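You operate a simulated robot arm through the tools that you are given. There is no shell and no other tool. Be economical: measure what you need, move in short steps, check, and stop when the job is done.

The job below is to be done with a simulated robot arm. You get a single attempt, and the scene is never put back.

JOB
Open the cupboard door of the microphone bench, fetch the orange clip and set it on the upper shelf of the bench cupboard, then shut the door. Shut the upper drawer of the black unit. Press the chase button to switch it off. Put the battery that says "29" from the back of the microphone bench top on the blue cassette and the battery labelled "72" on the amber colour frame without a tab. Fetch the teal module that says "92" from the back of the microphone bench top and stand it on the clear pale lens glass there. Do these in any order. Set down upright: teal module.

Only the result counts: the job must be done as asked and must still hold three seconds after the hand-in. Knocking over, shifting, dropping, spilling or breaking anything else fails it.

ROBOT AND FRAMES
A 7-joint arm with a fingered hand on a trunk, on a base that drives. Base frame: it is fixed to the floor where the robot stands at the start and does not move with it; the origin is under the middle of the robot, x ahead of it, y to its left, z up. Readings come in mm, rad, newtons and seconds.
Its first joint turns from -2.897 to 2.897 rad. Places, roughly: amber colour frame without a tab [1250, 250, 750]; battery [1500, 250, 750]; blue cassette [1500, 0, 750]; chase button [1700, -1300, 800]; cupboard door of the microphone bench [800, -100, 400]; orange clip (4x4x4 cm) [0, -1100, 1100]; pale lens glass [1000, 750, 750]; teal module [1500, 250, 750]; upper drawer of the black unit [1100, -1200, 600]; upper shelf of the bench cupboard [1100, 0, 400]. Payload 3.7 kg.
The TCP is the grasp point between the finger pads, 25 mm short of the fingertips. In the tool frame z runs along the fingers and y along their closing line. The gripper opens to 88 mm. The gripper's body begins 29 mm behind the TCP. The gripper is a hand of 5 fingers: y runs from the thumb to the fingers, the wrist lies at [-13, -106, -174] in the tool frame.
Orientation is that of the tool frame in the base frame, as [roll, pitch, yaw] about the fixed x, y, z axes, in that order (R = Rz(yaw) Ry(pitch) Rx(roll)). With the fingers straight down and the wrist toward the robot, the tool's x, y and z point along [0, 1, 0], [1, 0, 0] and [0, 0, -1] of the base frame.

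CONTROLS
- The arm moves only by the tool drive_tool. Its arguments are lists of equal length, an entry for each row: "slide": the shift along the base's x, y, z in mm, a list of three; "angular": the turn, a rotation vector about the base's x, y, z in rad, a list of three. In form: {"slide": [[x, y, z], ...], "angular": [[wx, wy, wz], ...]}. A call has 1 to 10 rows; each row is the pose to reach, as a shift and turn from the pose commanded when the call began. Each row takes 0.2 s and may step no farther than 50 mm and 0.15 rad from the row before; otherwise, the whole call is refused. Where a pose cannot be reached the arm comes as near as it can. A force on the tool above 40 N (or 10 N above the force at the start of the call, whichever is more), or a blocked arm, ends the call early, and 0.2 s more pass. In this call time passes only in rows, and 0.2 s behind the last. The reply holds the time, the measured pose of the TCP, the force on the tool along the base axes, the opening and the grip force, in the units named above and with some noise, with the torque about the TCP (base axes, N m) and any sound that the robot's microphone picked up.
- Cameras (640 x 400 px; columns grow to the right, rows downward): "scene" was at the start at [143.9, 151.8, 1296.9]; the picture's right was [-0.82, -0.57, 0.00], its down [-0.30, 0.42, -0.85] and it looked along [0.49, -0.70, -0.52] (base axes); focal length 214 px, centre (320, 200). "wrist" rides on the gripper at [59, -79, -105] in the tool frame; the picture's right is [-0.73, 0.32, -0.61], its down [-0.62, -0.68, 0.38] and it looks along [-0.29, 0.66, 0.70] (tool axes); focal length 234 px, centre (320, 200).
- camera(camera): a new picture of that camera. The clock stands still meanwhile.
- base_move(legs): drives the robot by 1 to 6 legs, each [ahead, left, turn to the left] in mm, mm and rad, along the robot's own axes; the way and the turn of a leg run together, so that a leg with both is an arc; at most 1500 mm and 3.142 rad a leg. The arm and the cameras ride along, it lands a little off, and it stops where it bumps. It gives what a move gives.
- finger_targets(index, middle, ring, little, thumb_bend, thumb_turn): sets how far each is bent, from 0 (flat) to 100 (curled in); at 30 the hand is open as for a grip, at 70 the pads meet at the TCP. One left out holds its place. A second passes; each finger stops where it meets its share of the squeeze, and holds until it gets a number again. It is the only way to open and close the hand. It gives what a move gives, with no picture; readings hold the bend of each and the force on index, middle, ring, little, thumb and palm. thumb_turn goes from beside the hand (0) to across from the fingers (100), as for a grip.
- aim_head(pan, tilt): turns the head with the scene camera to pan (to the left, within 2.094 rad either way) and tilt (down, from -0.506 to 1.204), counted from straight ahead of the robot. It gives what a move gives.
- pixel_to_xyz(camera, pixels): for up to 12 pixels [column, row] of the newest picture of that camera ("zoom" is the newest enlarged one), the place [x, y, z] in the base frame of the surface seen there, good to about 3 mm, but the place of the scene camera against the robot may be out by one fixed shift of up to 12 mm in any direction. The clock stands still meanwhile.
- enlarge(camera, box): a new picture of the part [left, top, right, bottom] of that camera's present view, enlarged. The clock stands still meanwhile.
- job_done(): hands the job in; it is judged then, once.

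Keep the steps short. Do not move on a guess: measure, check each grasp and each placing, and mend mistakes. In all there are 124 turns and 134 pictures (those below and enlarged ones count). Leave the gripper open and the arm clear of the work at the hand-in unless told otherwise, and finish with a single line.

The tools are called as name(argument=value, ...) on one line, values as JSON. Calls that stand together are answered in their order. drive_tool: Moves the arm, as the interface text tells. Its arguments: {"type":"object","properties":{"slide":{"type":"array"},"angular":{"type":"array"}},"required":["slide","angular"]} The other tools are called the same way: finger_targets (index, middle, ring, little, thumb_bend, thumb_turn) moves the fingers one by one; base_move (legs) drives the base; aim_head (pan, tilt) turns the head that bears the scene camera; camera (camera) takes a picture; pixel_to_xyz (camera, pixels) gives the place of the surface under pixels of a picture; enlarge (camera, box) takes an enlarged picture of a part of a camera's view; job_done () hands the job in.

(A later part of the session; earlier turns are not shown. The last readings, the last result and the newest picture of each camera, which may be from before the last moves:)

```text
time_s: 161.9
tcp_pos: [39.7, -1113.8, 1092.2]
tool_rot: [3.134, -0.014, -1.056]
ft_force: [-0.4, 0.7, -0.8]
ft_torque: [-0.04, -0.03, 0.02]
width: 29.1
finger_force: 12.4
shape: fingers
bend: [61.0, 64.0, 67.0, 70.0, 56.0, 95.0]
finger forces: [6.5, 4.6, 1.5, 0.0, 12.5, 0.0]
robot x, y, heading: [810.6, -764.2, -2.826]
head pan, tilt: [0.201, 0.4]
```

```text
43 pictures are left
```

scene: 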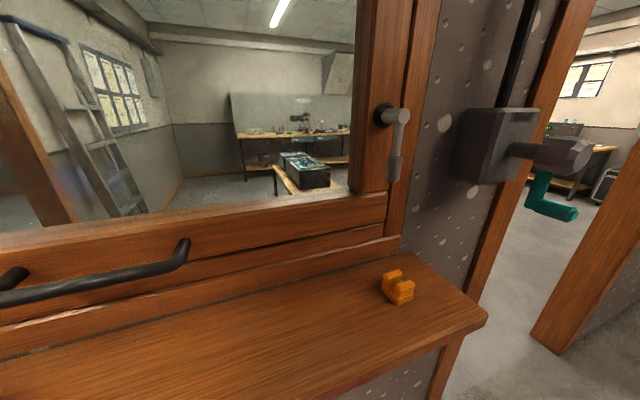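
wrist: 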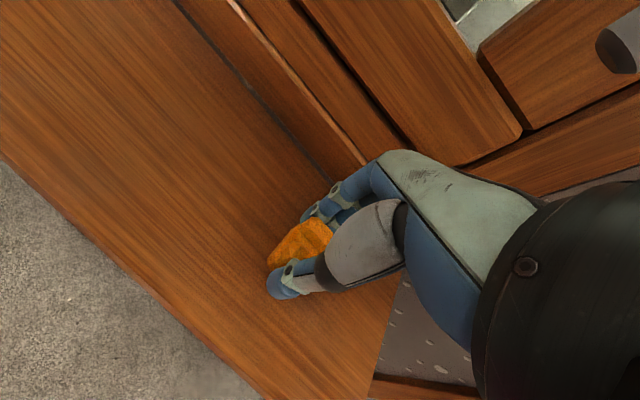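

Gripped (thumb 12 N, index 6, middle 5). I lift, and draw the arm back from the wall.

drive_tool(slide=[[0, 0, 30], [0, 0, 70], [0, 0, 110], [25, 8, 140], [60, 20, 150], [100, 32, 155], [145, 46, 158], [190, 60, 160]], angular=[[0, 0, 0], [0, 0, 0], [0, 0, 0], [0, 0, 0], [0, 0, 0], [0, 0, 0], [0, 0, 0], [0, 0, 0]])

base_move(legs=[[145, 0, 0], [0, 0, 3.14]])

camera(camera="wrist")

```text
time_s: 163.7
tcp_pos: [230.9, -1052.5, 1249.2]
tool_rot: [3.132, -0.014, -1.055]
ft_force: [0.1, 0.8, 0.0]
ft_torque: [0.0, -0.03, -0.02]
width: 29.0
finger_force: 12.3
shape: fingers
bend: [61.0, 65.0, 67.0, 70.0, 56.0, 95.0]
finger forces: [6.4, 4.3, 1.5, 0.0, 12.1, 0.0]
robot x, y, heading: [813.4, -762.9, -2.828]
head pan, tilt: [0.201, 0.4]
```

```text
time_s: 172.3
tcp_pos: [1270.0, -548.7, 1249.4]
tool_rot: [3.133, -0.015, 2.029]
ft_force: [0.8, 0.4, -0.3]
ft_torque: [-0.01, -0.01, 0.03]
width: 28.2
finger_force: 11.4
shape: fingers
bend: [61.0, 65.0, 68.0, 70.0, 56.0, 95.0]
finger forces: [6.3, 3.9, 1.3, 0.0, 11.2, 0.0]
robot x, y, heading: [674.0, -808.0, 0.257]
head pan, tilt: [0.201, 0.4]
```

```text
42 pictures are left
```

wrist: 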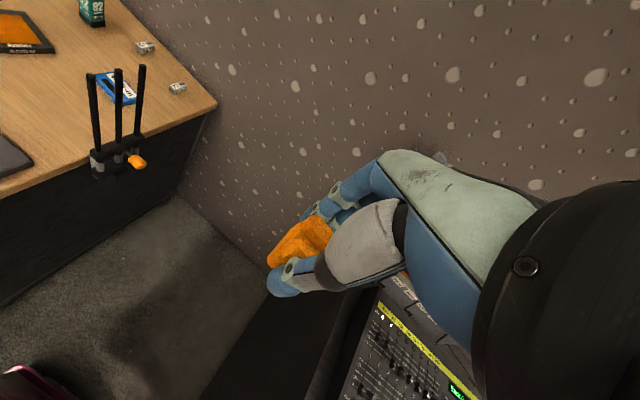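

The clip is held. Now I back up and slide left to stand in front of the open cupboard.

base_move(legs=[[0, 0, 0.061], [-352, 0, 0], [0, 758, 0]])

aim_head(pan=-0.3, tilt=0.8)

camera(camera="scene")

```text
time_s: 174.6
tcp_pos: [1017.5, -588.6, 1250.3]
tool_rot: [3.131, -0.015, 2.094]
ft_force: [0.2, -0.5, -0.3]
ft_torque: [-0.02, 0.01, -0.02]
width: 27.9
finger_force: 11.1
shape: fingers
bend: [61.0, 65.0, 68.0, 70.0, 56.0, 95.0]
finger forces: [6.1, 4.1, 1.5, 0.0, 11.5, 0.1]
robot x, y, heading: [440.6, -885.4, 0.319]
head pan, tilt: [0.201, 0.4]
stopped in leg 2: the robot was blocked; the commanded pose is now the measured one
```

```text
time_s: 175.5
tcp_pos: [1017.2, -588.2, 1249.9]
tool_rot: [3.13, -0.014, 2.096]
ft_force: [-0.4, -0.7, 0.0]
ft_torque: [-0.02, 0.02, 0.02]
width: 28.0
finger_force: 11.1
shape: fingers
bend: [61.0, 65.0, 68.0, 70.0, 56.0, 95.0]
finger forces: [6.1, 4.1, 1.3, 0.1, 11.4, 0.0]
robot x, y, heading: [437.8, -881.8, 0.317]
head pan, tilt: [-0.3, 0.799]
```

```text
41 pictures are left
```

scene: 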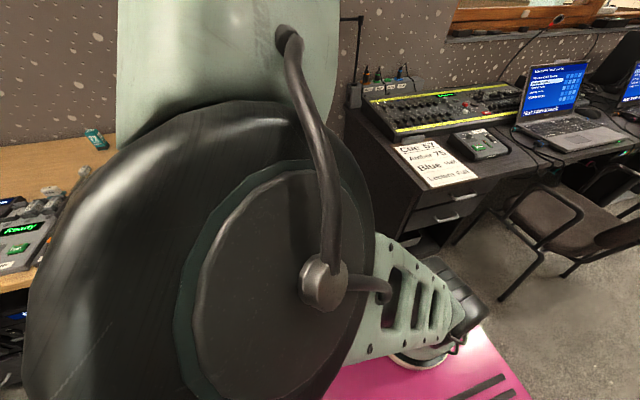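

Backing was blocked; I look behind to see by what.

aim_head(pan=-2.09, tilt=0.5)

camera(camera="scene")

aim_head(pan=1.0, tilt=0.7)

camera(camera="scene")

```text
time_s: 177.3
tcp_pos: [1017.6, -589.0, 1250.5]
tool_rot: [3.131, -0.013, 2.094]
ft_force: [0.0, -1.1, -1.6]
ft_torque: [-0.02, 0.03, -0.01]
width: 28.1
finger_force: 11.5
shape: fingers
bend: [61.0, 65.0, 68.0, 70.0, 56.0, 95.0]
finger forces: [6.1, 4.1, 1.5, 0.1, 11.4, 0.0]
robot x, y, heading: [438.1, -887.2, 0.32]
head pan, tilt: [-2.089, 0.499]
```

```text
40 pictures are left
```

scene: 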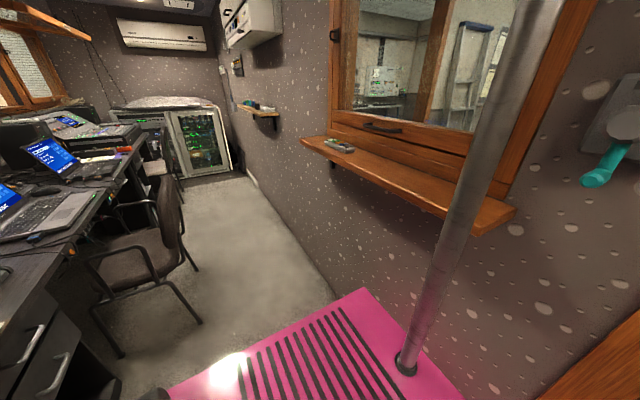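

```text
time_s: 180.0
tcp_pos: [1015.8, -588.9, 1250.4]
tool_rot: [3.131, -0.013, 2.093]
ft_force: [-0.5, 0.1, -0.2]
ft_torque: [-0.02, 0.04, 0.01]
width: 28.1
finger_force: 11.6
shape: fingers
bend: [61.0, 65.0, 68.0, 70.0, 56.0, 95.0]
finger forces: [6.2, 4.2, 1.5, 0.1, 11.5, 0.0]
robot x, y, heading: [435.3, -880.3, 0.318]
head pan, tilt: [1.0, 0.7]
```

```text
39 pictures are left
```

scene: 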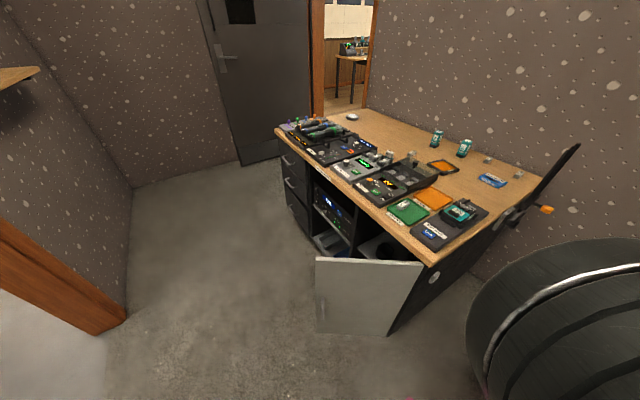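

The robot's rear mast touches the ledge end. I take the same way as before in reverse: forward, turn to face down the corridor, back along it, then turn to the bench.

base_move(legs=[[160, 0, 0], [0, 0, -1.571], [0, -200, 0], [-825, 0, 0], [0, -100, 0], [0, 0, 1.571]])

aim_head(pan=-0.3, tilt=0.8)

camera(camera="scene")

```text
time_s: 195.0
tcp_pos: [638.4, 135.1, 1251.5]
tool_rot: [3.131, -0.014, 2.068]
ft_force: [0.9, 0.5, 0.2]
ft_torque: [0.0, 0.0, -0.01]
width: 27.3
finger_force: 11.5
shape: fingers
bend: [61.0, 65.0, 69.0, 70.0, 57.0, 95.0]
finger forces: [6.1, 4.1, 1.2, 0.1, 11.0, 0.1]
robot x, y, heading: [50.3, -146.5, 0.294]
head pan, tilt: [1.0, 0.7]
```

```text
time_s: 196.4
tcp_pos: [637.8, 136.0, 1251.4]
tool_rot: [3.131, -0.014, 2.068]
ft_force: [0.8, -0.1, 0.0]
ft_torque: [-0.01, -0.01, -0.01]
width: 27.2
finger_force: 10.9
shape: fingers
bend: [61.0, 65.0, 69.0, 70.0, 57.0, 95.0]
finger forces: [6.2, 4.2, 1.1, 0.0, 11.1, 0.1]
robot x, y, heading: [52.0, -142.0, 0.292]
head pan, tilt: [-0.3, 0.799]
```

```text
38 pictures are left
```

scene: 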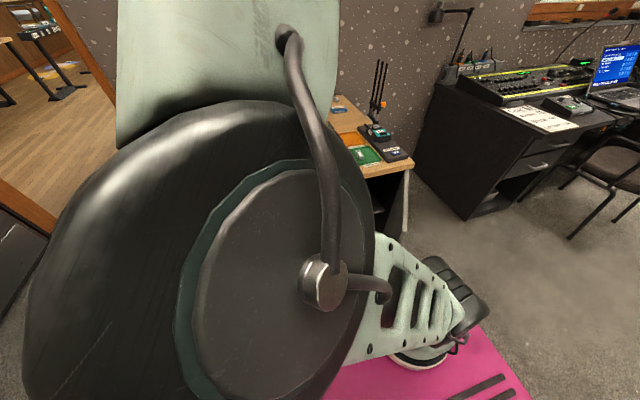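

The robot is in front of the cupboard, door about 90° open. I fine-place the base a bit back and right, then bring the hand in front of the opening.

base_move(legs=[[-120, -60, 0.025]])

drive_tool(slide=[[19, -29, -30], [38, -58, -60], [57, -87, -90], [76, -116, -120], [95, -145, -150], [114, -175, -180], [133, -204, -210], [152, -233, -240]], angular=[[0, 0, -0.025], [0, 0, -0.05], [0, 0, -0.075], [0, 0, -0.1], [0, 0, -0.125], [0, 0, -0.15], [0, 0, -0.175], [0, 0, -0.2]])

camera(camera="scene")

```text
time_s: 197.8
tcp_pos: [530.0, 56.4, 1250.5]
tool_rot: [3.131, -0.015, 2.09]
ft_force: [0.3, -0.1, 0.1]
ft_torque: [0.02, -0.03, 0.01]
width: 27.1
finger_force: 11.0
shape: fingers
bend: [61.0, 65.0, 69.0, 70.0, 57.0, 95.0]
finger forces: [6.2, 4.1, 1.2, 0.0, 10.9, 0.0]
robot x, y, heading: [-46.1, -241.0, 0.323]
head pan, tilt: [-0.3, 0.799]
```

```text
time_s: 199.6
tcp_pos: [682.0, -175.2, 1010.3]
tool_rot: [3.131, -0.012, 1.89]
ft_force: [-0.3, -1.3, 0.6]
ft_torque: [0.01, 0.03, 0.02]
width: 27.0
finger_force: 11.0
shape: fingers
bend: [61.0, 65.0, 69.0, 70.0, 57.0, 95.0]
finger forces: [6.3, 4.2, 1.0, 0.0, 10.8, 0.0]
robot x, y, heading: [-49.3, -236.1, 0.32]
head pan, tilt: [-0.3, 0.799]
```

```text
37 pictures are left
```

scene: 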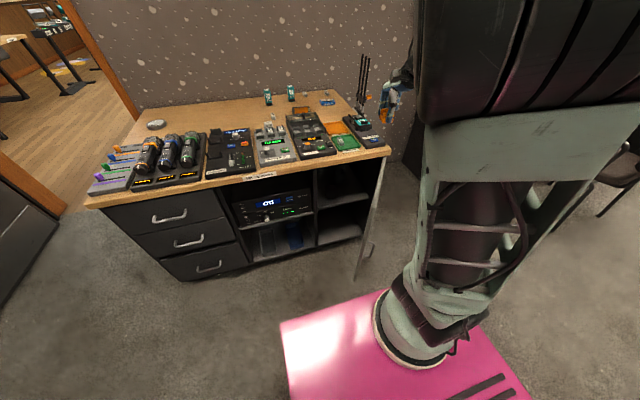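

The view confirms the door at 90° and the bench unchanged. I lower in front of the opening with a small forward tilt.

drive_tool(slide=[[3, -9, -47], [6, -19, -94], [9, -28, -141], [12, -38, -188], [15, -47, -235], [15, -47, -284], [15, -47, -333], [15, -47, -382], [15, -47, -431], [15, -47, -480]], angular=[[0.022, -0.067, 0], [0.044, -0.133, 0], [0.066, -0.2, 0], [0.088, -0.266, 0], [0.11, -0.333, 0], [0.11, -0.333, 0], [0.11, -0.333, 0], [0.11, -0.333, 0], [0.11, -0.333, 0], [0.11, -0.333, 0]])

camera(camera="wrist")

```text
time_s: 201.0
tcp_pos: [702.2, -224.0, 732.1]
tool_rot: [2.755, -0.006, 1.896]
ft_force: [-2.4, 1.9, 32.0]
ft_torque: [-0.02, -0.62, 0.07]
width: 27.3
finger_force: 27.5
shape: fingers
bend: [60.0, 59.0, 70.0, 70.0, 58.0, 96.0]
finger forces: [8.3, 33.8, 0.0, 0.0, 13.0, 0.0]
robot x, y, heading: [-49.3, -240.4, 0.316]
head pan, tilt: [-0.3, 0.799]
stopped in row 7: the force on the tool passed its limit at 76 N (the readings are from after the stop); the commanded pose is now the measured one
```

```text
36 pictures are left
```

wrist: 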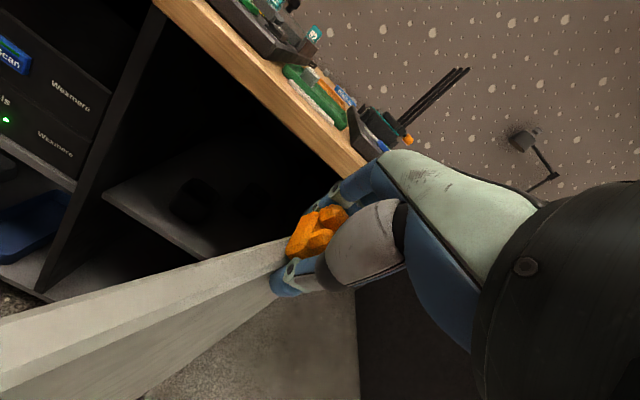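

The door is only about 56° open and the hand came down on its top edge. I raise, move left of the door, and check the grip.

drive_tool(slide=[[0, 0, 20], [0, 0, 50], [-10, 35, 70], [-21, 70, 80], [-32, 104, 80]], angular=[[0, 0, 0], [0, 0, 0], [0, 0, -0.1], [0, 0, -0.2], [0, 0, -0.29]])

camera(camera="wrist")

```text
time_s: 202.2
tcp_pos: [683.8, -113.0, 815.3]
tool_rot: [2.766, -0.005, 1.606]
ft_force: [0.7, -0.8, 0.1]
ft_torque: [-0.01, -0.02, -0.01]
width: 27.3
finger_force: 11.9
shape: fingers
bend: [61.0, 63.0, 70.0, 70.0, 57.0, 96.0]
finger forces: [7.4, 5.0, 0.0, 0.0, 12.4, 0.0]
out of reach, approached as far as the arm can: row 3, 4, 5
robot x, y, heading: [-47.3, -240.1, 0.318]
head pan, tilt: [-0.3, 0.799]
```

```text
35 pictures are left
```

wrist: 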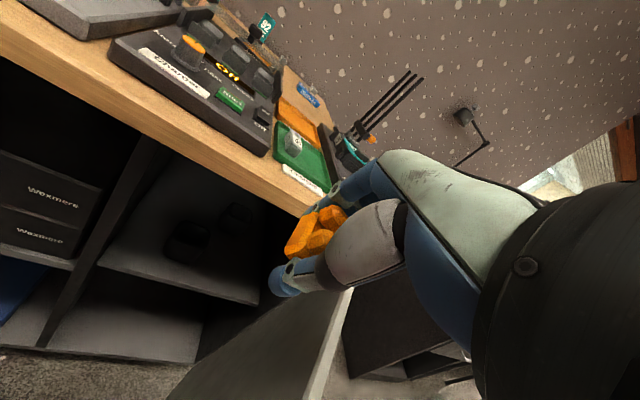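

The clip is still held by thumb, index and middle. I lower left of the door, in front of the opening.

drive_tool(slide=[[0, 0, -48], [0, 0, -96], [0, 0, -144], [0, 0, -192], [0, 0, -240], [0, 0, -288], [0, 0, -325]], angular=[[0, 0, 0], [0, 0, 0], [0, 0, 0], [0, 0, 0], [0, 0, 0], [0, 0, 0], [0, 0, 0]])

camera(camera="wrist")

```text
time_s: 203.8
tcp_pos: [687.0, -114.6, 488.8]
tool_rot: [2.763, -0.011, 1.606]
ft_force: [-0.5, -0.1, -0.5]
ft_torque: [-0.05, -0.01, -0.04]
width: 26.8
finger_force: 11.8
shape: fingers
bend: [61.0, 64.0, 70.0, 70.0, 57.0, 96.0]
finger forces: [7.1, 4.7, 0.0, 0.0, 11.9, 0.0]
out of reach, approached as far as the arm can: row 1, 2, 3, 4
robot x, y, heading: [-46.0, -236.1, 0.315]
head pan, tilt: [-0.3, 0.799]
```

```text
34 pictures are left
```

wrist: 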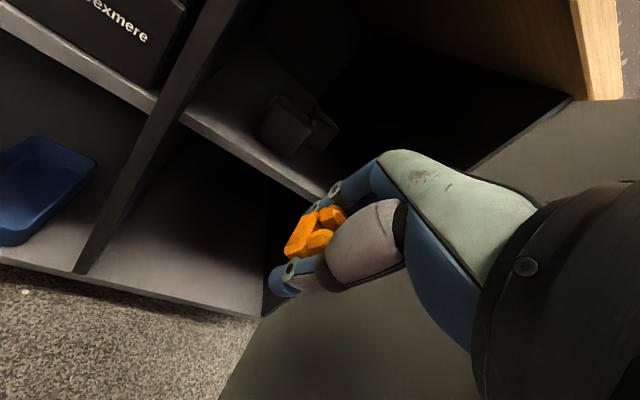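

The opening is in view with the cup at (285,125). I measure cup and shelf edge before entering.

pixel_to_xyz(camera="wrist", pixels=[[285, 125], [270, 140], [308, 130], [300, 155], [230, 145], [320, 185], [325, 130], [390, 120]])

```text
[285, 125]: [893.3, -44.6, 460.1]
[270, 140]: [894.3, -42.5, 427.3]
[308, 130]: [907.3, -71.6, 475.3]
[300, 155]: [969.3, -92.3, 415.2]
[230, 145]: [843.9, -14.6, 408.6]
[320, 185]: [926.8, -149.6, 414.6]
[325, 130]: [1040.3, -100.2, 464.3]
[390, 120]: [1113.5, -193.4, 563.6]
```

Free space right of the cup is confirmed (cup right edge at u≈352). I move in to n≈836, u≈440.

drive_tool(slide=[[40, -8, 0], [80, -16, 0], [122, -23, 0], [164, -30, 0], [206, -36, 0], [242, -43, 0]], angular=[[0, 0, 0], [0, 0, 0], [0, 0, 0], [0, 0, 0], [0, 0, 0], [0, 0, 0]])

camera(camera="wrist")

```text
time_s: 205.2
tcp_pos: [927.0, -161.0, 489.3]
tool_rot: [2.765, -0.008, 1.605]
ft_force: [0.0, 0.1, -0.4]
ft_torque: [0.02, 0.01, 0.0]
width: 27.2
finger_force: 12.4
shape: fingers
bend: [61.0, 64.0, 70.0, 70.0, 57.0, 96.0]
finger forces: [7.0, 4.7, 0.0, 0.0, 11.9, 0.0]
robot x, y, heading: [-50.6, -240.1, 0.318]
head pan, tilt: [-0.3, 0.799]
```

```text
33 pictures are left
```

wrist: 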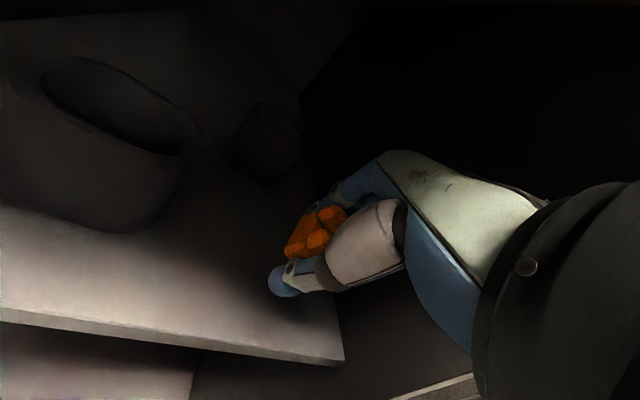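

I check the shelf's right end relative to the clip.

pixel_to_xyz(camera="wrist", pixels=[[335, 345], [322, 300], [300, 330], [310, 190], [295, 200], [303, 240], [318, 245], [290, 250]])

```text
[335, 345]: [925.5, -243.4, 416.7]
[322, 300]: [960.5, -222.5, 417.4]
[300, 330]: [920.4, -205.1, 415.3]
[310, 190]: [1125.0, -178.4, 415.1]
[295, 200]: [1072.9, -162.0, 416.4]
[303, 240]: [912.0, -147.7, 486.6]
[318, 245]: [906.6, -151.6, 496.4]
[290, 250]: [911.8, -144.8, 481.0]
```

The shelf runs to u≈521, fine. I go 12 mm deeper and lower gently.

drive_tool(slide=[[12, 4, 0], [12, 4, -12], [12, 4, -20], [12, 4, -26], [12, 4, -30]], angular=[[0, 0, 0], [0, 0, 0], [0, 0, 0], [0, 0, 0], [0, 0, 0]])

enlarge(camera="wrist", box=[240, 170, 380, 320])

```text
time_s: 206.4
tcp_pos: [938.9, -157.9, 459.2]
tool_rot: [2.765, -0.011, 1.605]
ft_force: [-0.7, 0.7, 0.0]
ft_torque: [0.0, 0.0, -0.02]
width: 27.2
finger_force: 12.0
shape: fingers
bend: [61.0, 64.0, 70.0, 70.0, 57.0, 96.0]
finger forces: [6.9, 4.7, 0.0, 0.0, 12.0, 0.1]
robot x, y, heading: [-49.0, -241.2, 0.32]
head pan, tilt: [-0.3, 0.799]
```

```text
2.67 times, centred on (310, 245) of wrist
```

zoom: 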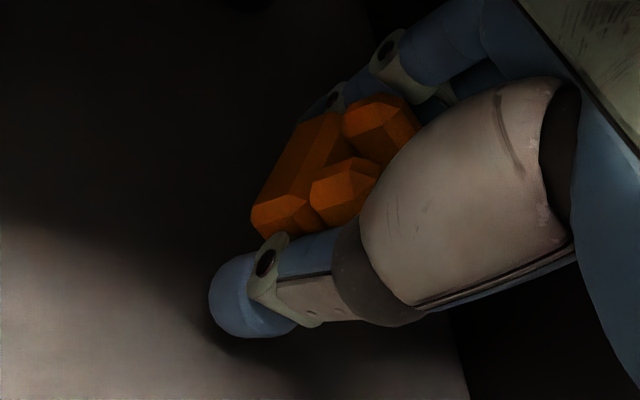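

No contact yet. I keep lowering in small rows until something touches.

drive_tool(slide=[[0, 0, -4], [0, 0, -8], [0, 0, -11], [0, 0, -14], [0, 0, -17], [0, 0, -20]], angular=[[0, 0, 0], [0, 0, 0], [0, 0, 0], [0, 0, 0], [0, 0, 0], [0, 0, 0]])

enlarge(camera="wrist", box=[240, 170, 380, 320])

```text
time_s: 207.4
tcp_pos: [942.6, -156.0, 450.4]
tool_rot: [2.752, -0.01, 1.604]
ft_force: [-4.0, -0.6, 15.9]
ft_torque: [0.08, 0.45, 0.01]
width: 26.7
finger_force: 21.0
shape: fingers
bend: [60.0, 64.0, 70.0, 70.0, 59.0, 96.0]
finger forces: [8.1, 5.0, 0.1, 0.0, 29.2, 0.0]
robot x, y, heading: [-50.0, -242.9, 0.318]
head pan, tilt: [-0.3, 0.799]
stopped in row 4: the force on the tool passed its limit at 46 N (the readings are from after the stop); the commanded pose is now the measured one
```

```text
2.67 times, centred on (310, 245) of wrist
```

zoom: 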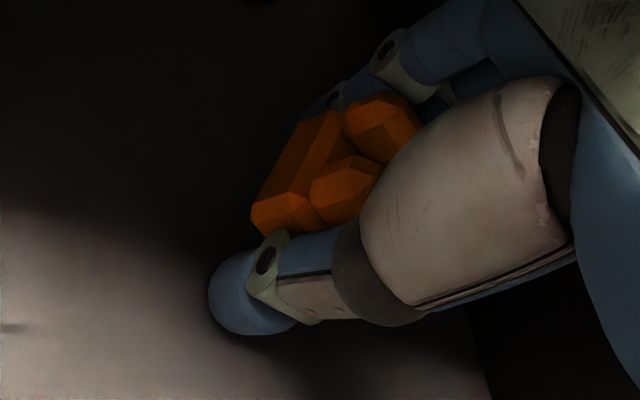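

The thumb tip touches the shelf; the clip is about a centimetre above. I raise 4 mm and open gently.

drive_tool(slide=[[0, 0, 4]], angular=[[0, 0, 0]])

finger_targets(index=50, middle=50, ring=50, little=50, thumb_bend=45)

enlarge(camera="wrist", box=[220, 150, 400, 330])

```text
time_s: 207.8
tcp_pos: [939.6, -156.0, 452.9]
tool_rot: [2.758, -0.009, 1.605]
ft_force: [0.2, -0.5, 0.3]
ft_torque: [-0.01, -0.01, 0.0]
width: 26.7
finger_force: 12.1
shape: fingers
bend: [60.0, 64.0, 70.0, 70.0, 58.0, 96.0]
finger forces: [7.4, 4.9, 0.0, 0.0, 12.5, 0.0]
robot x, y, heading: [-48.5, -237.6, 0.321]
head pan, tilt: [-0.3, 0.799]
```

```text
time_s: 208.8
tcp_pos: [940.2, -156.3, 454.1]
tool_rot: [2.754, -0.009, 1.603]
ft_force: [1.1, 0.7, 5.7]
ft_torque: [0.05, 0.09, 0.0]
width: 42.4
finger_force: 3.0
shape: fingers
bend: [50.0, 50.0, 50.0, 50.0, 49.0, 97.0]
finger forces: [0.0, 0.0, 0.0, 0.1, 6.1, 0.1]
robot x, y, heading: [-48.0, -239.1, 0.314]
head pan, tilt: [-0.3, 0.799]
```

```text
2.22 times, centred on (310, 240) of wrist
```

zoom: 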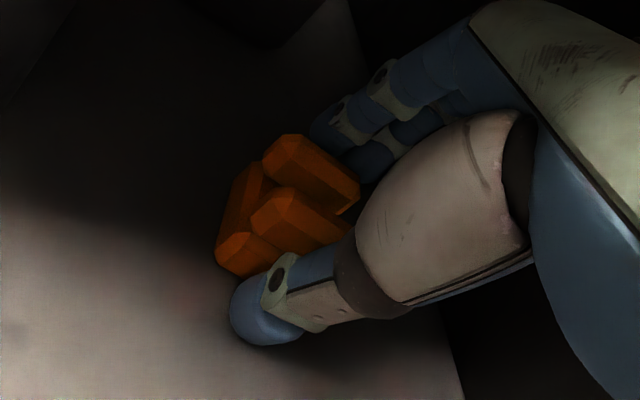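

The clip rests on the shelf. I open a bit more, rise straight up above it, then withdraw.

finger_targets(index=40, middle=40, ring=40, little=40, thumb_bend=30)

drive_tool(slide=[[0, 0, 15], [0, 0, 30], [0, 0, 45], [0, 0, 60]], angular=[[0, 0, 0], [0, 0, 0], [0, 0, 0], [0, 0, 0]])

camera(camera="wrist")

```text
time_s: 209.8
tcp_pos: [941.1, -156.6, 454.7]
tool_rot: [2.753, -0.012, 1.605]
ft_force: [2.7, 0.9, 26.0]
ft_torque: [0.19, 0.58, -0.06]
width: 58.9
finger_force: 12.4
shape: fingers
bend: [40.0, 40.0, 40.0, 40.0, 42.0, 98.0]
finger forces: [0.0, 0.1, 0.0, 0.1, 25.3, 0.0]
robot x, y, heading: [-48.7, -233.9, 0.318]
head pan, tilt: [-0.3, 0.799]
```

```text
time_s: 210.8
tcp_pos: [939.1, -155.2, 514.6]
tool_rot: [2.755, -0.009, 1.604]
ft_force: [0.0, 0.4, -0.2]
ft_torque: [-0.01, 0.03, -0.01]
width: 74.1
finger_force: 0.1
shape: fingers
bend: [40.0, 40.0, 40.0, 40.0, 30.0, 98.0]
finger forces: [0.0, 0.0, 0.0, 0.0, 0.0, 0.0]
robot x, y, heading: [-51.1, -238.5, 0.317]
head pan, tilt: [-0.3, 0.799]
```

```text
29 pictures are left
```

wrist: 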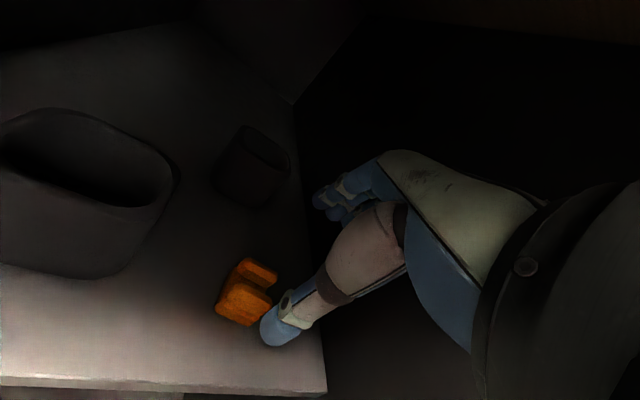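

The clip stands on the shelf, cups untouched. I withdraw, rise above the door, and go over to its outer side.

drive_tool(slide=[[-42, 7, 0], [-84, 14, 0], [-126, 21, 0], [-168, 28, 0], [-210, 36, 0], [-250, 43, 0], [-255, 43, 45], [-255, 43, 90], [-255, 43, 135], [-255, 43, 180]], angular=[[0, 0, 0], [0, 0, 0], [0, 0, 0], [0, 0, 0], [0, 0, 0], [0, 0, 0], [0, 0, 0], [0, 0, 0], [0, 0, 0], [0, 0, 0]])

finger_targets(index=70, middle=70, ring=70, little=70, thumb_bend=60)

drive_tool(slide=[[0, 0, 45], [0, 0, 90], [0, 0, 120], [-10, -45, 120], [-25, -90, 120], [-40, -135, 120], [-55, -180, 120], [-68, -225, 120], [-75, -232, 120]], angular=[[0, 0, 0], [0, 0, 0], [0, 0, 0], [0, 0, 0], [0, 0, 0], [0, 0, 0], [0, 0, 0], [0, 0, 0], [0, 0, 0]])

camera(camera="wrist")

```text
time_s: 213.0
tcp_pos: [706.0, -107.4, 692.6]
tool_rot: [2.757, -0.008, 1.605]
ft_force: [-0.1, -0.3, 0.4]
ft_torque: [0.04, -0.01, -0.02]
width: 74.2
finger_force: 0.0
shape: fingers
bend: [40.0, 40.0, 40.0, 40.0, 30.0, 98.0]
finger forces: [0.0, 0.1, 0.1, 0.0, 0.1, 0.1]
out of reach, approached as far as the arm can: row 8, 9, 10
robot x, y, heading: [-51.1, -240.0, 0.319]
head pan, tilt: [-0.3, 0.799]
```

```text
time_s: 214.0
tcp_pos: [705.0, -106.9, 693.7]
tool_rot: [2.756, -0.011, 1.604]
ft_force: [-1.1, -0.7, -0.4]
ft_torque: [-0.02, 0.0, 0.0]
width: 9.5
finger_force: 0.0
shape: fingers
bend: [70.0, 70.0, 70.0, 70.0, 60.0, 98.0]
finger forces: [0.0, 0.1, 0.1, 0.0, 0.1, 0.0]
robot x, y, heading: [-44.6, -237.7, 0.318]
head pan, tilt: [-0.3, 0.799]
```

```text
time_s: 216.0
tcp_pos: [656.4, -353.0, 824.9]
tool_rot: [2.756, -0.01, 1.605]
ft_force: [0.7, 1.1, -0.2]
ft_torque: [-0.02, 0.0, 0.0]
width: 9.3
finger_force: 0.1
shape: fingers
bend: [70.0, 70.0, 70.0, 70.0, 60.0, 98.0]
finger forces: [0.1, 0.1, 0.0, 0.0, 0.0, 0.0]
out of reach, approached as far as the arm can: row 5, 6, 7, 8, 9
robot x, y, heading: [-46.2, -241.2, 0.317]
head pan, tilt: [-0.3, 0.799]
```

```text
28 pictures are left
```

wrist: 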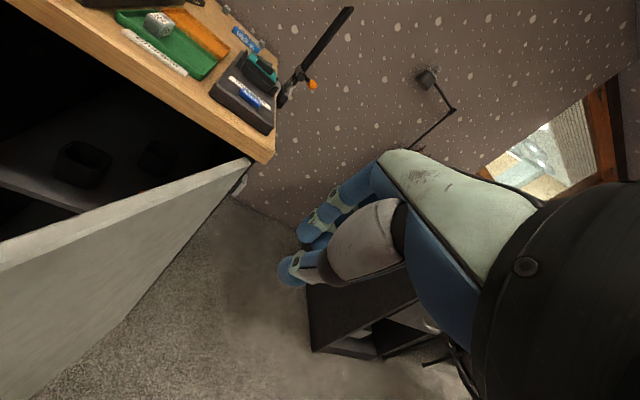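

The hand is on the door's outer side. I level the hand, lower beside it, and then sweep the door shut along its arc.

drive_tool(slide=[[-5, 2, 0], [-10, 5, -20], [-15, 8, -60], [-20, 8, -105], [-20, 8, -150], [-20, 8, -185]], angular=[[-0.004, 0.128, 0], [-0.009, 0.257, 0], [-0.013, 0.385, 0], [-0.013, 0.385, 0], [-0.013, 0.385, 0], [-0.013, 0.385, 0]])

camera(camera="wrist")

```text
time_s: 217.4
tcp_pos: [638.2, -344.5, 641.2]
tool_rot: [3.141, -0.008, 1.6]
ft_force: [0.8, 0.5, 0.0]
ft_torque: [0.0, 0.03, -0.02]
width: 9.7
finger_force: 0.1
shape: fingers
bend: [70.0, 70.0, 70.0, 70.0, 60.0, 98.0]
finger forces: [0.0, 0.1, 0.0, 0.1, 0.0, 0.1]
robot x, y, heading: [-48.9, -237.6, 0.317]
head pan, tilt: [-0.3, 0.799]
```

```text
27 pictures are left
```

wrist: 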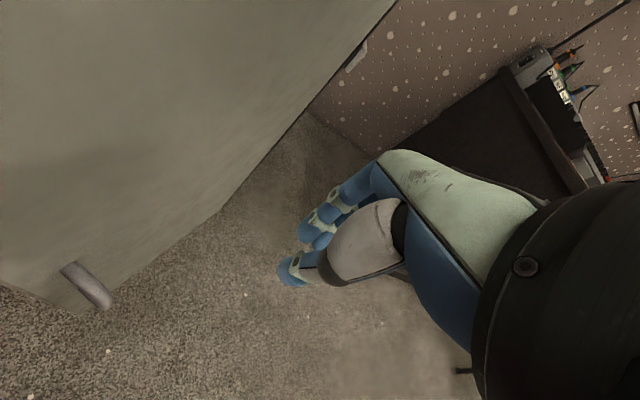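

drive_tool(slide=[[-10, 44, 0], [-26, 86, 0], [-30, 120, 0], [-25, 150, 0], [-15, 176, 0], [-4, 201, 0], [10, 224, 0], [26, 246, 0], [44, 266, 0], [64, 285, 0]], angular=[[0, 0, 0], [0, 0, 0], [0, 0, 0], [0, 0, 0], [0, 0, 0], [0, 0, 0], [0, 0, 0], [0, 0, 0], [0, 0, 0], [0, 0, 0]])

drive_tool(slide=[[22, 14, 0], [46, 29, 0], [57, 33, 0], [69, 37, 0], [75, 39, 0], [81, 41, 0], [87, 43, 0]], angular=[[0, 0, 0], [0, 0, 0], [0, 0, 0], [0, 0, 0], [0, 0, 0], [0, 0, 0], [0, 0, 0]])

camera(camera="wrist")

```text
time_s: 219.6
tcp_pos: [703.8, -58.2, 641.6]
tool_rot: [3.141, -0.008, 1.6]
ft_force: [0.6, 0.5, -0.3]
ft_torque: [0.0, 0.03, 0.04]
width: 9.2
finger_force: 0.0
shape: fingers
bend: [70.0, 70.0, 70.0, 70.0, 60.0, 98.0]
finger forces: [0.1, 0.0, 0.0, 0.1, 0.0, 0.0]
out of reach, approached as far as the arm can: row 1, 2, 3, 4, 5, 6, 7
robot x, y, heading: [-47.4, -236.4, 0.315]
head pan, tilt: [-0.3, 0.799]
```

```text
time_s: 220.6
tcp_pos: [762.3, -26.0, 639.2]
tool_rot: [-3.129, -0.005, 1.6]
ft_force: [-11.9, -4.1, 0.4]
ft_torque: [0.14, -0.44, -0.09]
width: 9.6
finger_force: 6.4
shape: fingers
bend: [70.0, 70.0, 70.0, 70.0, 60.0, 98.0]
finger forces: [9.0, 3.3, 0.0, 0.0, 0.1, 0.1]
robot x, y, heading: [-47.8, -236.8, 0.323]
head pan, tilt: [-0.3, 0.799]
stopped in row 4: the force on the tool passed its limit at 60 N (the readings are from after the stop); the commanded pose is now the measured one
```

```text
26 pictures are left
```

wrist: 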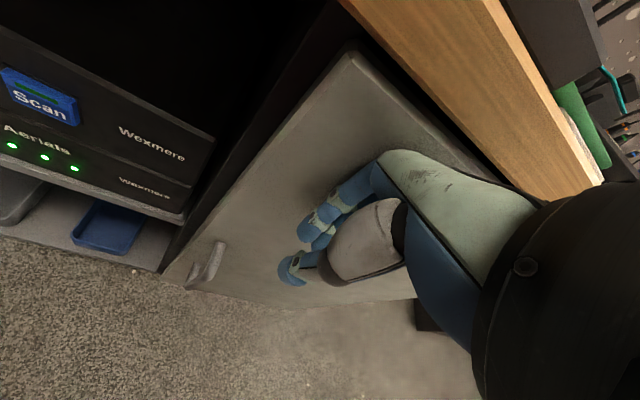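

The door stopped firmly. I measure its face to check it is shut (n≈746 all along).

pixel_to_xyz(camera="wrist", pixels=[[345, 80], [290, 160], [230, 215], [190, 265], [370, 110], [250, 285]])

drive_tool(slide=[[-40, -13, 0], [-80, -26, 20], [-110, -36, 60], [-130, -43, 105], [-140, -46, 150], [-145, -48, 195], [-145, -48, 240], [-145, -48, 285], [-145, -48, 330], [-145, -48, 370]], angular=[[0, 0, 0], [0, 0, 0], [0, 0, 0], [0, 0, 0], [0, 0, 0], [0, 0, 0], [0, 0, 0], [0, 0, 0], [0, 0, 0], [0, 0, 0]])

```text
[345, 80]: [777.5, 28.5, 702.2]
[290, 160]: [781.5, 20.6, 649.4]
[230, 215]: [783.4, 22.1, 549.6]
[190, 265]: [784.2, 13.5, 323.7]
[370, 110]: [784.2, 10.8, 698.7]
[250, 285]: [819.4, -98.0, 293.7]
```

```text
refused: row 3 steps farther than a row can; nothing moved
```

The face is at n≈748 everywhere, as when originally shut. I withdraw and rise.

drive_tool(slide=[[-40, -13, 0], [-80, -26, 15], [-105, -35, 50], [-120, -40, 95], [-130, -43, 140], [-140, -46, 185], [-145, -48, 230], [-145, -48, 275], [-145, -48, 320], [-145, -48, 365]], angular=[[0, 0, 0], [0, 0, 0], [0, 0, 0], [0, 0, 0], [0, 0, 0], [0, 0, 0], [0, 0, 0], [0, 0, 0], [0, 0, 0], [0, 0, 0]])

finger_targets(index=30, middle=30, ring=30, little=30, thumb_bend=30)

```text
time_s: 222.8
tcp_pos: [617.6, -73.9, 1006.7]
tool_rot: [-3.133, -0.008, 1.602]
ft_force: [-0.1, -0.1, -0.2]
ft_torque: [-0.04, 0.0, -0.02]
width: 9.6
finger_force: 0.0
shape: fingers
bend: [70.0, 70.0, 70.0, 70.0, 60.0, 98.0]
finger forces: [0.1, 0.0, 0.0, 0.0, 0.0, 0.0]
robot x, y, heading: [-48.1, -237.3, 0.322]
head pan, tilt: [-0.3, 0.799]
```

```text
time_s: 223.8
tcp_pos: [617.6, -74.1, 1007.2]
tool_rot: [-3.133, -0.006, 1.6]
ft_force: [-0.6, 0.1, -0.2]
ft_torque: [0.02, 0.01, 0.01]
width: 84.4
finger_force: 0.0
shape: fingers
bend: [30.0, 30.0, 30.0, 30.0, 30.0, 98.0]
finger forces: [0.0, 0.0, 0.0, 0.0, 0.0, 0.1]
robot x, y, heading: [-49.8, -239.9, 0.32]
head pan, tilt: [-0.3, 0.799]
```

Next the batteries. I drive up close to the bench (just short of the handles) and look down with the wrist camera.

base_move(legs=[[455, -85, 0]])

camera(camera="wrist")

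```text
time_s: 226.5
tcp_pos: [1071.9, -18.4, 1006.7]
tool_rot: [-3.133, -0.006, 1.595]
ft_force: [-0.7, 0.3, 0.5]
ft_torque: [0.01, 0.01, 0.02]
width: 84.5
finger_force: 0.1
shape: fingers
bend: [30.0, 30.0, 30.0, 30.0, 30.0, 98.0]
finger forces: [0.0, 0.0, 0.0, 0.0, 0.0, 0.0]
robot x, y, heading: [401.0, -180.4, 0.317]
head pan, tilt: [-0.3, 0.799]
```

```text
25 pictures are left
```

wrist: 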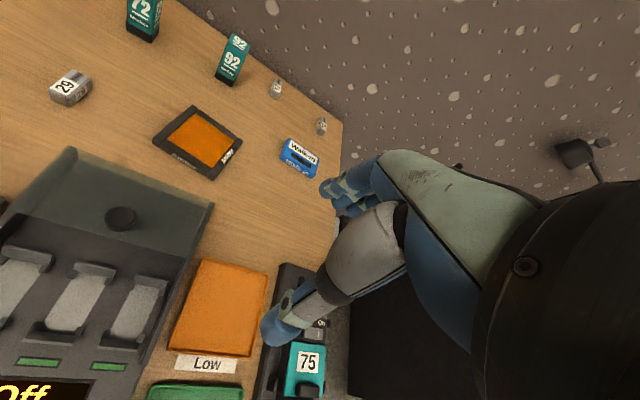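

Excellent view. I measure battery 29, cassette, frame, module 92 and battery 72.

pixel_to_xyz(camera="wrist", pixels=[[66, 87], [55, 90], [72, 72], [80, 100], [290, 152], [308, 172], [310, 150], [192, 110], [160, 143], [212, 176], [238, 142], [321, 126]])

enlarge(camera="wrist", box=[30, 20, 350, 190])

pixel_to_xyz(camera="zoom", pixels=[[45, 140], [75, 105], [120, 130], [95, 160], [420, 30], [395, 55], [410, 110], [490, 125], [500, 150], [585, 200], [570, 215], [575, 260]])

```text
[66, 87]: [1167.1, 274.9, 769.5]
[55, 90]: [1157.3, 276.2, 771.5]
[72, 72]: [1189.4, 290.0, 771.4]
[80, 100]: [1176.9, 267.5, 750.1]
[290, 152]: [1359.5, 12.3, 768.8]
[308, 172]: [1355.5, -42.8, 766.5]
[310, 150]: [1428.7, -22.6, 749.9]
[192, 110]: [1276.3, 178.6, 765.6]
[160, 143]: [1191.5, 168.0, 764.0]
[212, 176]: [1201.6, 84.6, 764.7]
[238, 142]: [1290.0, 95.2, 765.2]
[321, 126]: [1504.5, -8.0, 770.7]
```

```text
2.00 times, centred on (190, 105) of wrist
```

zoom: 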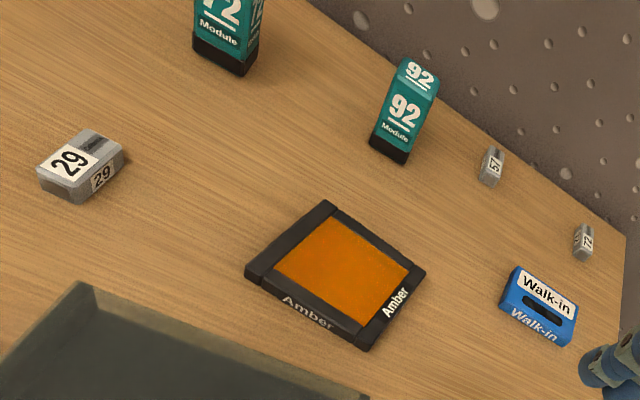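

```text
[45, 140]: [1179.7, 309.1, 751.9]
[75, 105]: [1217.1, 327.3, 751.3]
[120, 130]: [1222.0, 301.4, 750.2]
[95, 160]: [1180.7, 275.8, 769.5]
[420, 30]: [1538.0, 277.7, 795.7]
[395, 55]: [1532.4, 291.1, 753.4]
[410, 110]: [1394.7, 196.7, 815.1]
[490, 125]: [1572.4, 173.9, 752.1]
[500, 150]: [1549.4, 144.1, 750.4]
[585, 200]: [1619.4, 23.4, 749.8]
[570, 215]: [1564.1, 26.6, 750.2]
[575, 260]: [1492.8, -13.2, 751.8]
```

Battery 29's centre is about (1170,278), long axis ≈0.37 rad, 45 mm long, top 770. I set a narrower opening and hover above it.

finger_targets(index=35, middle=35, ring=35, little=35, thumb_bend=42)

drive_tool(slide=[[13, 42, -5], [27, 84, -20], [41, 126, -40], [55, 168, -60], [69, 210, -80], [83, 252, -100], [95, 295, -115], [95, 295, -150], [95, 295, -180]], angular=[[0, 0, 0.05], [0, 0, 0.1], [0, 0, 0.15], [0, 0, 0.2], [0, 0, 0.25], [0, 0, 0.3], [0, 0, 0.343], [0, 0, 0.343], [0, 0, 0.343]])

camera(camera="wrist")

```text
time_s: 227.5
tcp_pos: [1071.8, -18.7, 1007.3]
tool_rot: [-3.131, -0.007, 1.596]
ft_force: [0.2, 1.4, -0.2]
ft_torque: [0.01, -0.01, 0.0]
width: 67.3
finger_force: 0.0
shape: fingers
bend: [35.0, 35.0, 35.0, 35.0, 42.0, 98.0]
finger forces: [0.0, 0.0, 0.0, 0.0, 0.0, 0.0]
robot x, y, heading: [401.2, -181.2, 0.311]
head pan, tilt: [-0.3, 0.799]
```

```text
time_s: 229.5
tcp_pos: [1166.5, 277.8, 826.9]
tool_rot: [-3.134, -0.008, 1.937]
ft_force: [-0.3, 0.0, 0.6]
ft_torque: [0.03, 0.02, 0.03]
width: 67.1
finger_force: 0.0
shape: fingers
bend: [35.0, 35.0, 35.0, 35.0, 42.0, 98.0]
finger forces: [0.0, 0.0, 0.0, 0.0, 0.1, 0.0]
robot x, y, heading: [404.4, -183.2, 0.314]
head pan, tilt: [-0.3, 0.799]
```

```text
23 pictures are left
```

wrist: 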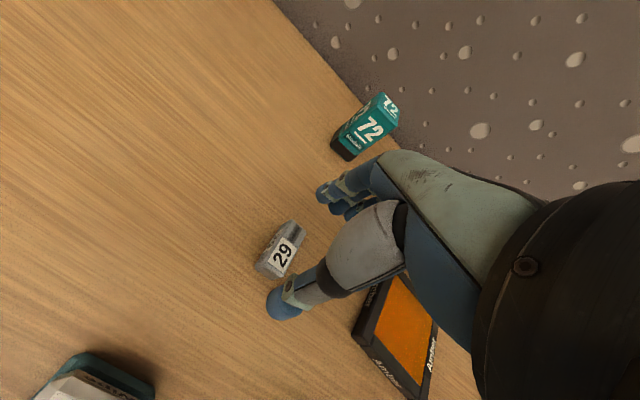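

The battery lies between thumb and fingers, and nothing else is near. I measure it once more.

pixel_to_xyz(camera="wrist", pixels=[[283, 252], [272, 262], [295, 265], [270, 240], [292, 225], [303, 235], [285, 235], [258, 265]])

```text
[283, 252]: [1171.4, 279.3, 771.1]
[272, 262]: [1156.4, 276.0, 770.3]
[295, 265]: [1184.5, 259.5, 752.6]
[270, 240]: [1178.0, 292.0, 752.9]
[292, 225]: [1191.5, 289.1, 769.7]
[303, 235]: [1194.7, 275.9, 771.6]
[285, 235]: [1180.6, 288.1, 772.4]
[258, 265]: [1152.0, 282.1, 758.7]
```

Centre ≈(1173,280): aligned within 3 mm. I lower to z 780, close, and lift.

drive_tool(slide=[[2, 1, -15], [2, 1, -30], [2, 1, -42], [2, 1, -47]], angular=[[0, 0, 0], [0, 0, 0], [0, 0, 0], [0, 0, 0]])

finger_targets(index=70, middle=70, ring=35, little=35, thumb_bend=70)

drive_tool(slide=[[0, 0, 20], [0, 0, 60], [0, 0, 100]], angular=[[0, 0, 0], [0, 0, 0], [0, 0, 0]])

camera(camera="wrist")

```text
time_s: 230.5
tcp_pos: [1168.9, 276.9, 779.0]
tool_rot: [-3.131, -0.006, 1.937]
ft_force: [-0.1, -0.7, -0.6]
ft_torque: [-0.01, 0.0, -0.01]
width: 67.4
finger_force: 0.1
shape: fingers
bend: [35.0, 35.0, 35.0, 35.0, 42.0, 98.0]
finger forces: [0.0, 0.0, 0.0, 0.0, 0.0, 0.1]
robot x, y, heading: [405.9, -180.2, 0.314]
head pan, tilt: [-0.3, 0.799]
```

```text
time_s: 231.5
tcp_pos: [1167.9, 277.9, 781.2]
tool_rot: [-3.135, -0.009, 1.938]
ft_force: [3.0, 2.2, 8.3]
ft_torque: [0.0, -0.31, 0.04]
width: 41.0
finger_force: 19.6
shape: fingers
bend: [55.0, 58.0, 35.0, 35.0, 51.0, 95.0]
finger forces: [8.8, 15.3, 0.1, 0.0, 15.3, 0.1]
robot x, y, heading: [406.9, -182.5, 0.315]
head pan, tilt: [-0.3, 0.799]
```

```text
time_s: 232.3
tcp_pos: [1167.5, 279.8, 878.0]
tool_rot: [-3.135, -0.005, 1.938]
ft_force: [0.2, 0.3, -0.7]
ft_torque: [0.03, 0.01, 0.0]
width: 41.2
finger_force: 15.9
shape: fingers
bend: [55.0, 59.0, 35.0, 35.0, 51.0, 95.0]
finger forces: [8.3, 7.7, 0.0, 0.0, 16.2, 0.1]
robot x, y, heading: [405.2, -184.9, 0.318]
head pan, tilt: [-0.3, 0.799]
```

```text
22 pictures are left
```

wrist: 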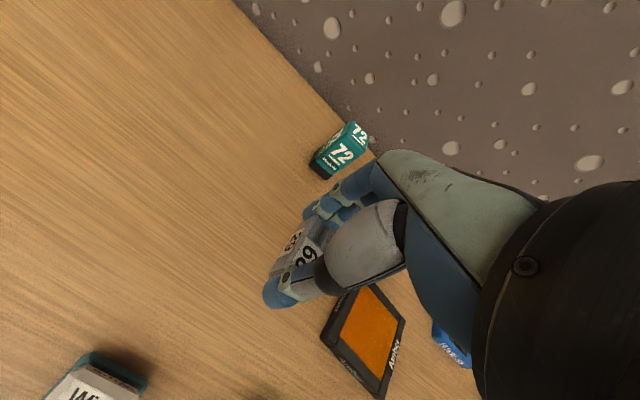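

Battery 29 is held firmly. I carry it toward the cassette, stopping short to measure the cassette.

drive_tool(slide=[[10, -40, 10], [25, -82, 20], [45, -124, 30], [70, -164, 30], [95, -202, 30], [120, -240, 30], [140, -280, 30], [145, -300, 30]], angular=[[0, 0, -0.03], [0, 0, -0.06], [0, 0, -0.09], [0, 0, -0.12], [0, 0, -0.15], [0, 0, -0.18], [0, 0, -0.21], [0, 0, -0.24]])

camera(camera="wrist")

```text
time_s: 234.1
tcp_pos: [1312.9, -22.9, 908.9]
tool_rot: [-3.133, -0.006, 1.698]
ft_force: [0.2, 0.0, -0.5]
ft_torque: [0.02, 0.0, 0.01]
width: 40.8
finger_force: 16.5
shape: fingers
bend: [55.0, 59.0, 35.0, 35.0, 51.0, 95.0]
finger forces: [8.5, 7.6, 0.1, 0.1, 16.0, 0.1]
robot x, y, heading: [404.8, -180.5, 0.316]
head pan, tilt: [-0.3, 0.799]
```

```text
21 pictures are left
```

wrist: 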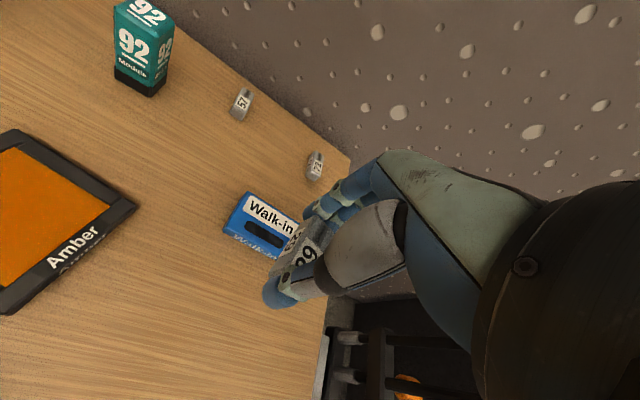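

I measure the cassette, battery 72 and module 92 from here.

pixel_to_xyz(camera="wrist", pixels=[[246, 195], [230, 227], [262, 215], [272, 247], [292, 218], [315, 167], [310, 172], [319, 158], [147, 12], [148, 90], [118, 8], [170, 15]])

```text
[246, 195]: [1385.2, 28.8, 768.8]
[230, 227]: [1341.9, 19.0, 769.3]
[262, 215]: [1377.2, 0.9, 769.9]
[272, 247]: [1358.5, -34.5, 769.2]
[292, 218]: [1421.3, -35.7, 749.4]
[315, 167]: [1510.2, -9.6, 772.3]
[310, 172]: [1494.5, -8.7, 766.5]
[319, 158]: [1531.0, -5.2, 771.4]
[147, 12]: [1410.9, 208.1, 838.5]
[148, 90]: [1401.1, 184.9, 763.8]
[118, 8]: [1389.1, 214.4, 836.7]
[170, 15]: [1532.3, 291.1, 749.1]
```

Cassette centre ≈(1374,-15), top 769. I move over it and lower to a few mm above.

drive_tool(slide=[[32, 5, -20], [63, 9, -40], [63, 9, -75], [63, 9, -95], [63, 9, -104]], angular=[[0, 0, 0], [0, 0, 0], [0, 0, 0], [0, 0, 0], [0, 0, 0]])

enlarge(camera="wrist", box=[200, 160, 400, 320])

```text
time_s: 235.3
tcp_pos: [1376.6, -13.4, 804.4]
tool_rot: [-3.134, -0.007, 1.698]
ft_force: [0.7, -0.4, -0.4]
ft_torque: [0.01, 0.0, 0.02]
width: 40.8
finger_force: 16.2
shape: fingers
bend: [55.0, 59.0, 35.0, 35.0, 51.0, 95.0]
finger forces: [8.4, 7.6, 0.0, 0.1, 16.0, 0.1]
robot x, y, heading: [404.3, -182.2, 0.311]
head pan, tilt: [-0.3, 0.799]
```

```text
2.50 times, centred on (300, 240) of wrist
```

zoom: 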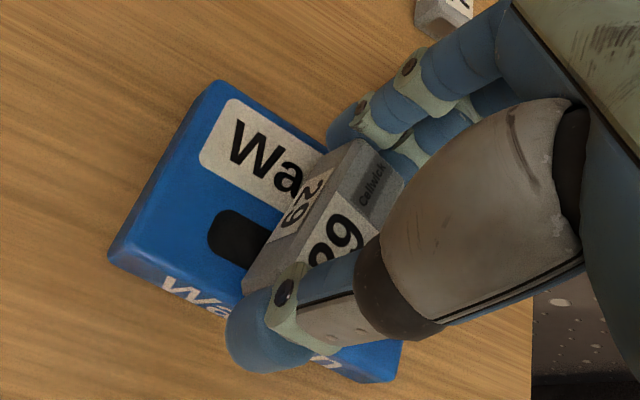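

The battery is over the cassette's middle. I lower to contact and release.

drive_tool(slide=[[0, 0, -3], [0, 0, -5]], angular=[[0, 0, 0], [0, 0, 0]])

finger_targets(index=42, middle=42, thumb_bend=36)

drive_tool(slide=[[0, 0, 15], [0, 0, 40], [0, 0, 80], [0, 0, 120]], angular=[[0, 0, 0], [0, 0, 0], [0, 0, 0], [0, 0, 0]])

camera(camera="wrist")

```text
time_s: 235.9
tcp_pos: [1374.6, -14.2, 799.6]
tool_rot: [-3.132, -0.009, 1.697]
ft_force: [-0.5, -0.6, 0.0]
ft_torque: [-0.01, -0.01, 0.04]
width: 40.9
finger_force: 16.6
shape: fingers
bend: [55.0, 59.0, 35.0, 35.0, 51.0, 95.0]
finger forces: [8.4, 7.6, 0.0, 0.0, 16.0, 0.0]
robot x, y, heading: [402.4, -180.6, 0.315]
head pan, tilt: [-0.3, 0.799]
```

```text
time_s: 236.9
tcp_pos: [1375.5, -13.8, 798.5]
tool_rot: [-3.133, -0.007, 1.7]
ft_force: [-0.7, 0.4, -0.8]
ft_torque: [0.0, 0.01, 0.01]
width: 65.1
finger_force: 0.0
shape: fingers
bend: [42.0, 42.0, 35.0, 35.0, 36.0, 97.0]
finger forces: [0.1, 0.1, 0.0, 0.0, 0.1, 0.0]
robot x, y, heading: [405.4, -184.0, 0.315]
head pan, tilt: [-0.3, 0.799]
```

```text
time_s: 237.9
tcp_pos: [1376.7, -13.8, 918.5]
tool_rot: [-3.133, -0.008, 1.699]
ft_force: [-0.1, 0.3, -0.1]
ft_torque: [-0.03, 0.01, 0.0]
width: 65.0
finger_force: 0.0
shape: fingers
bend: [42.0, 42.0, 35.0, 35.0, 36.0, 97.0]
finger forces: [0.1, 0.1, 0.0, 0.0, 0.0, 0.0]
robot x, y, heading: [404.5, -180.3, 0.316]
head pan, tilt: [-0.3, 0.799]
```

```text
19 pictures are left
```

wrist: 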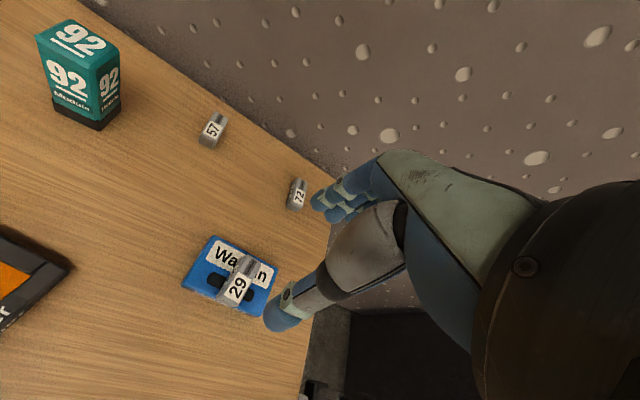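

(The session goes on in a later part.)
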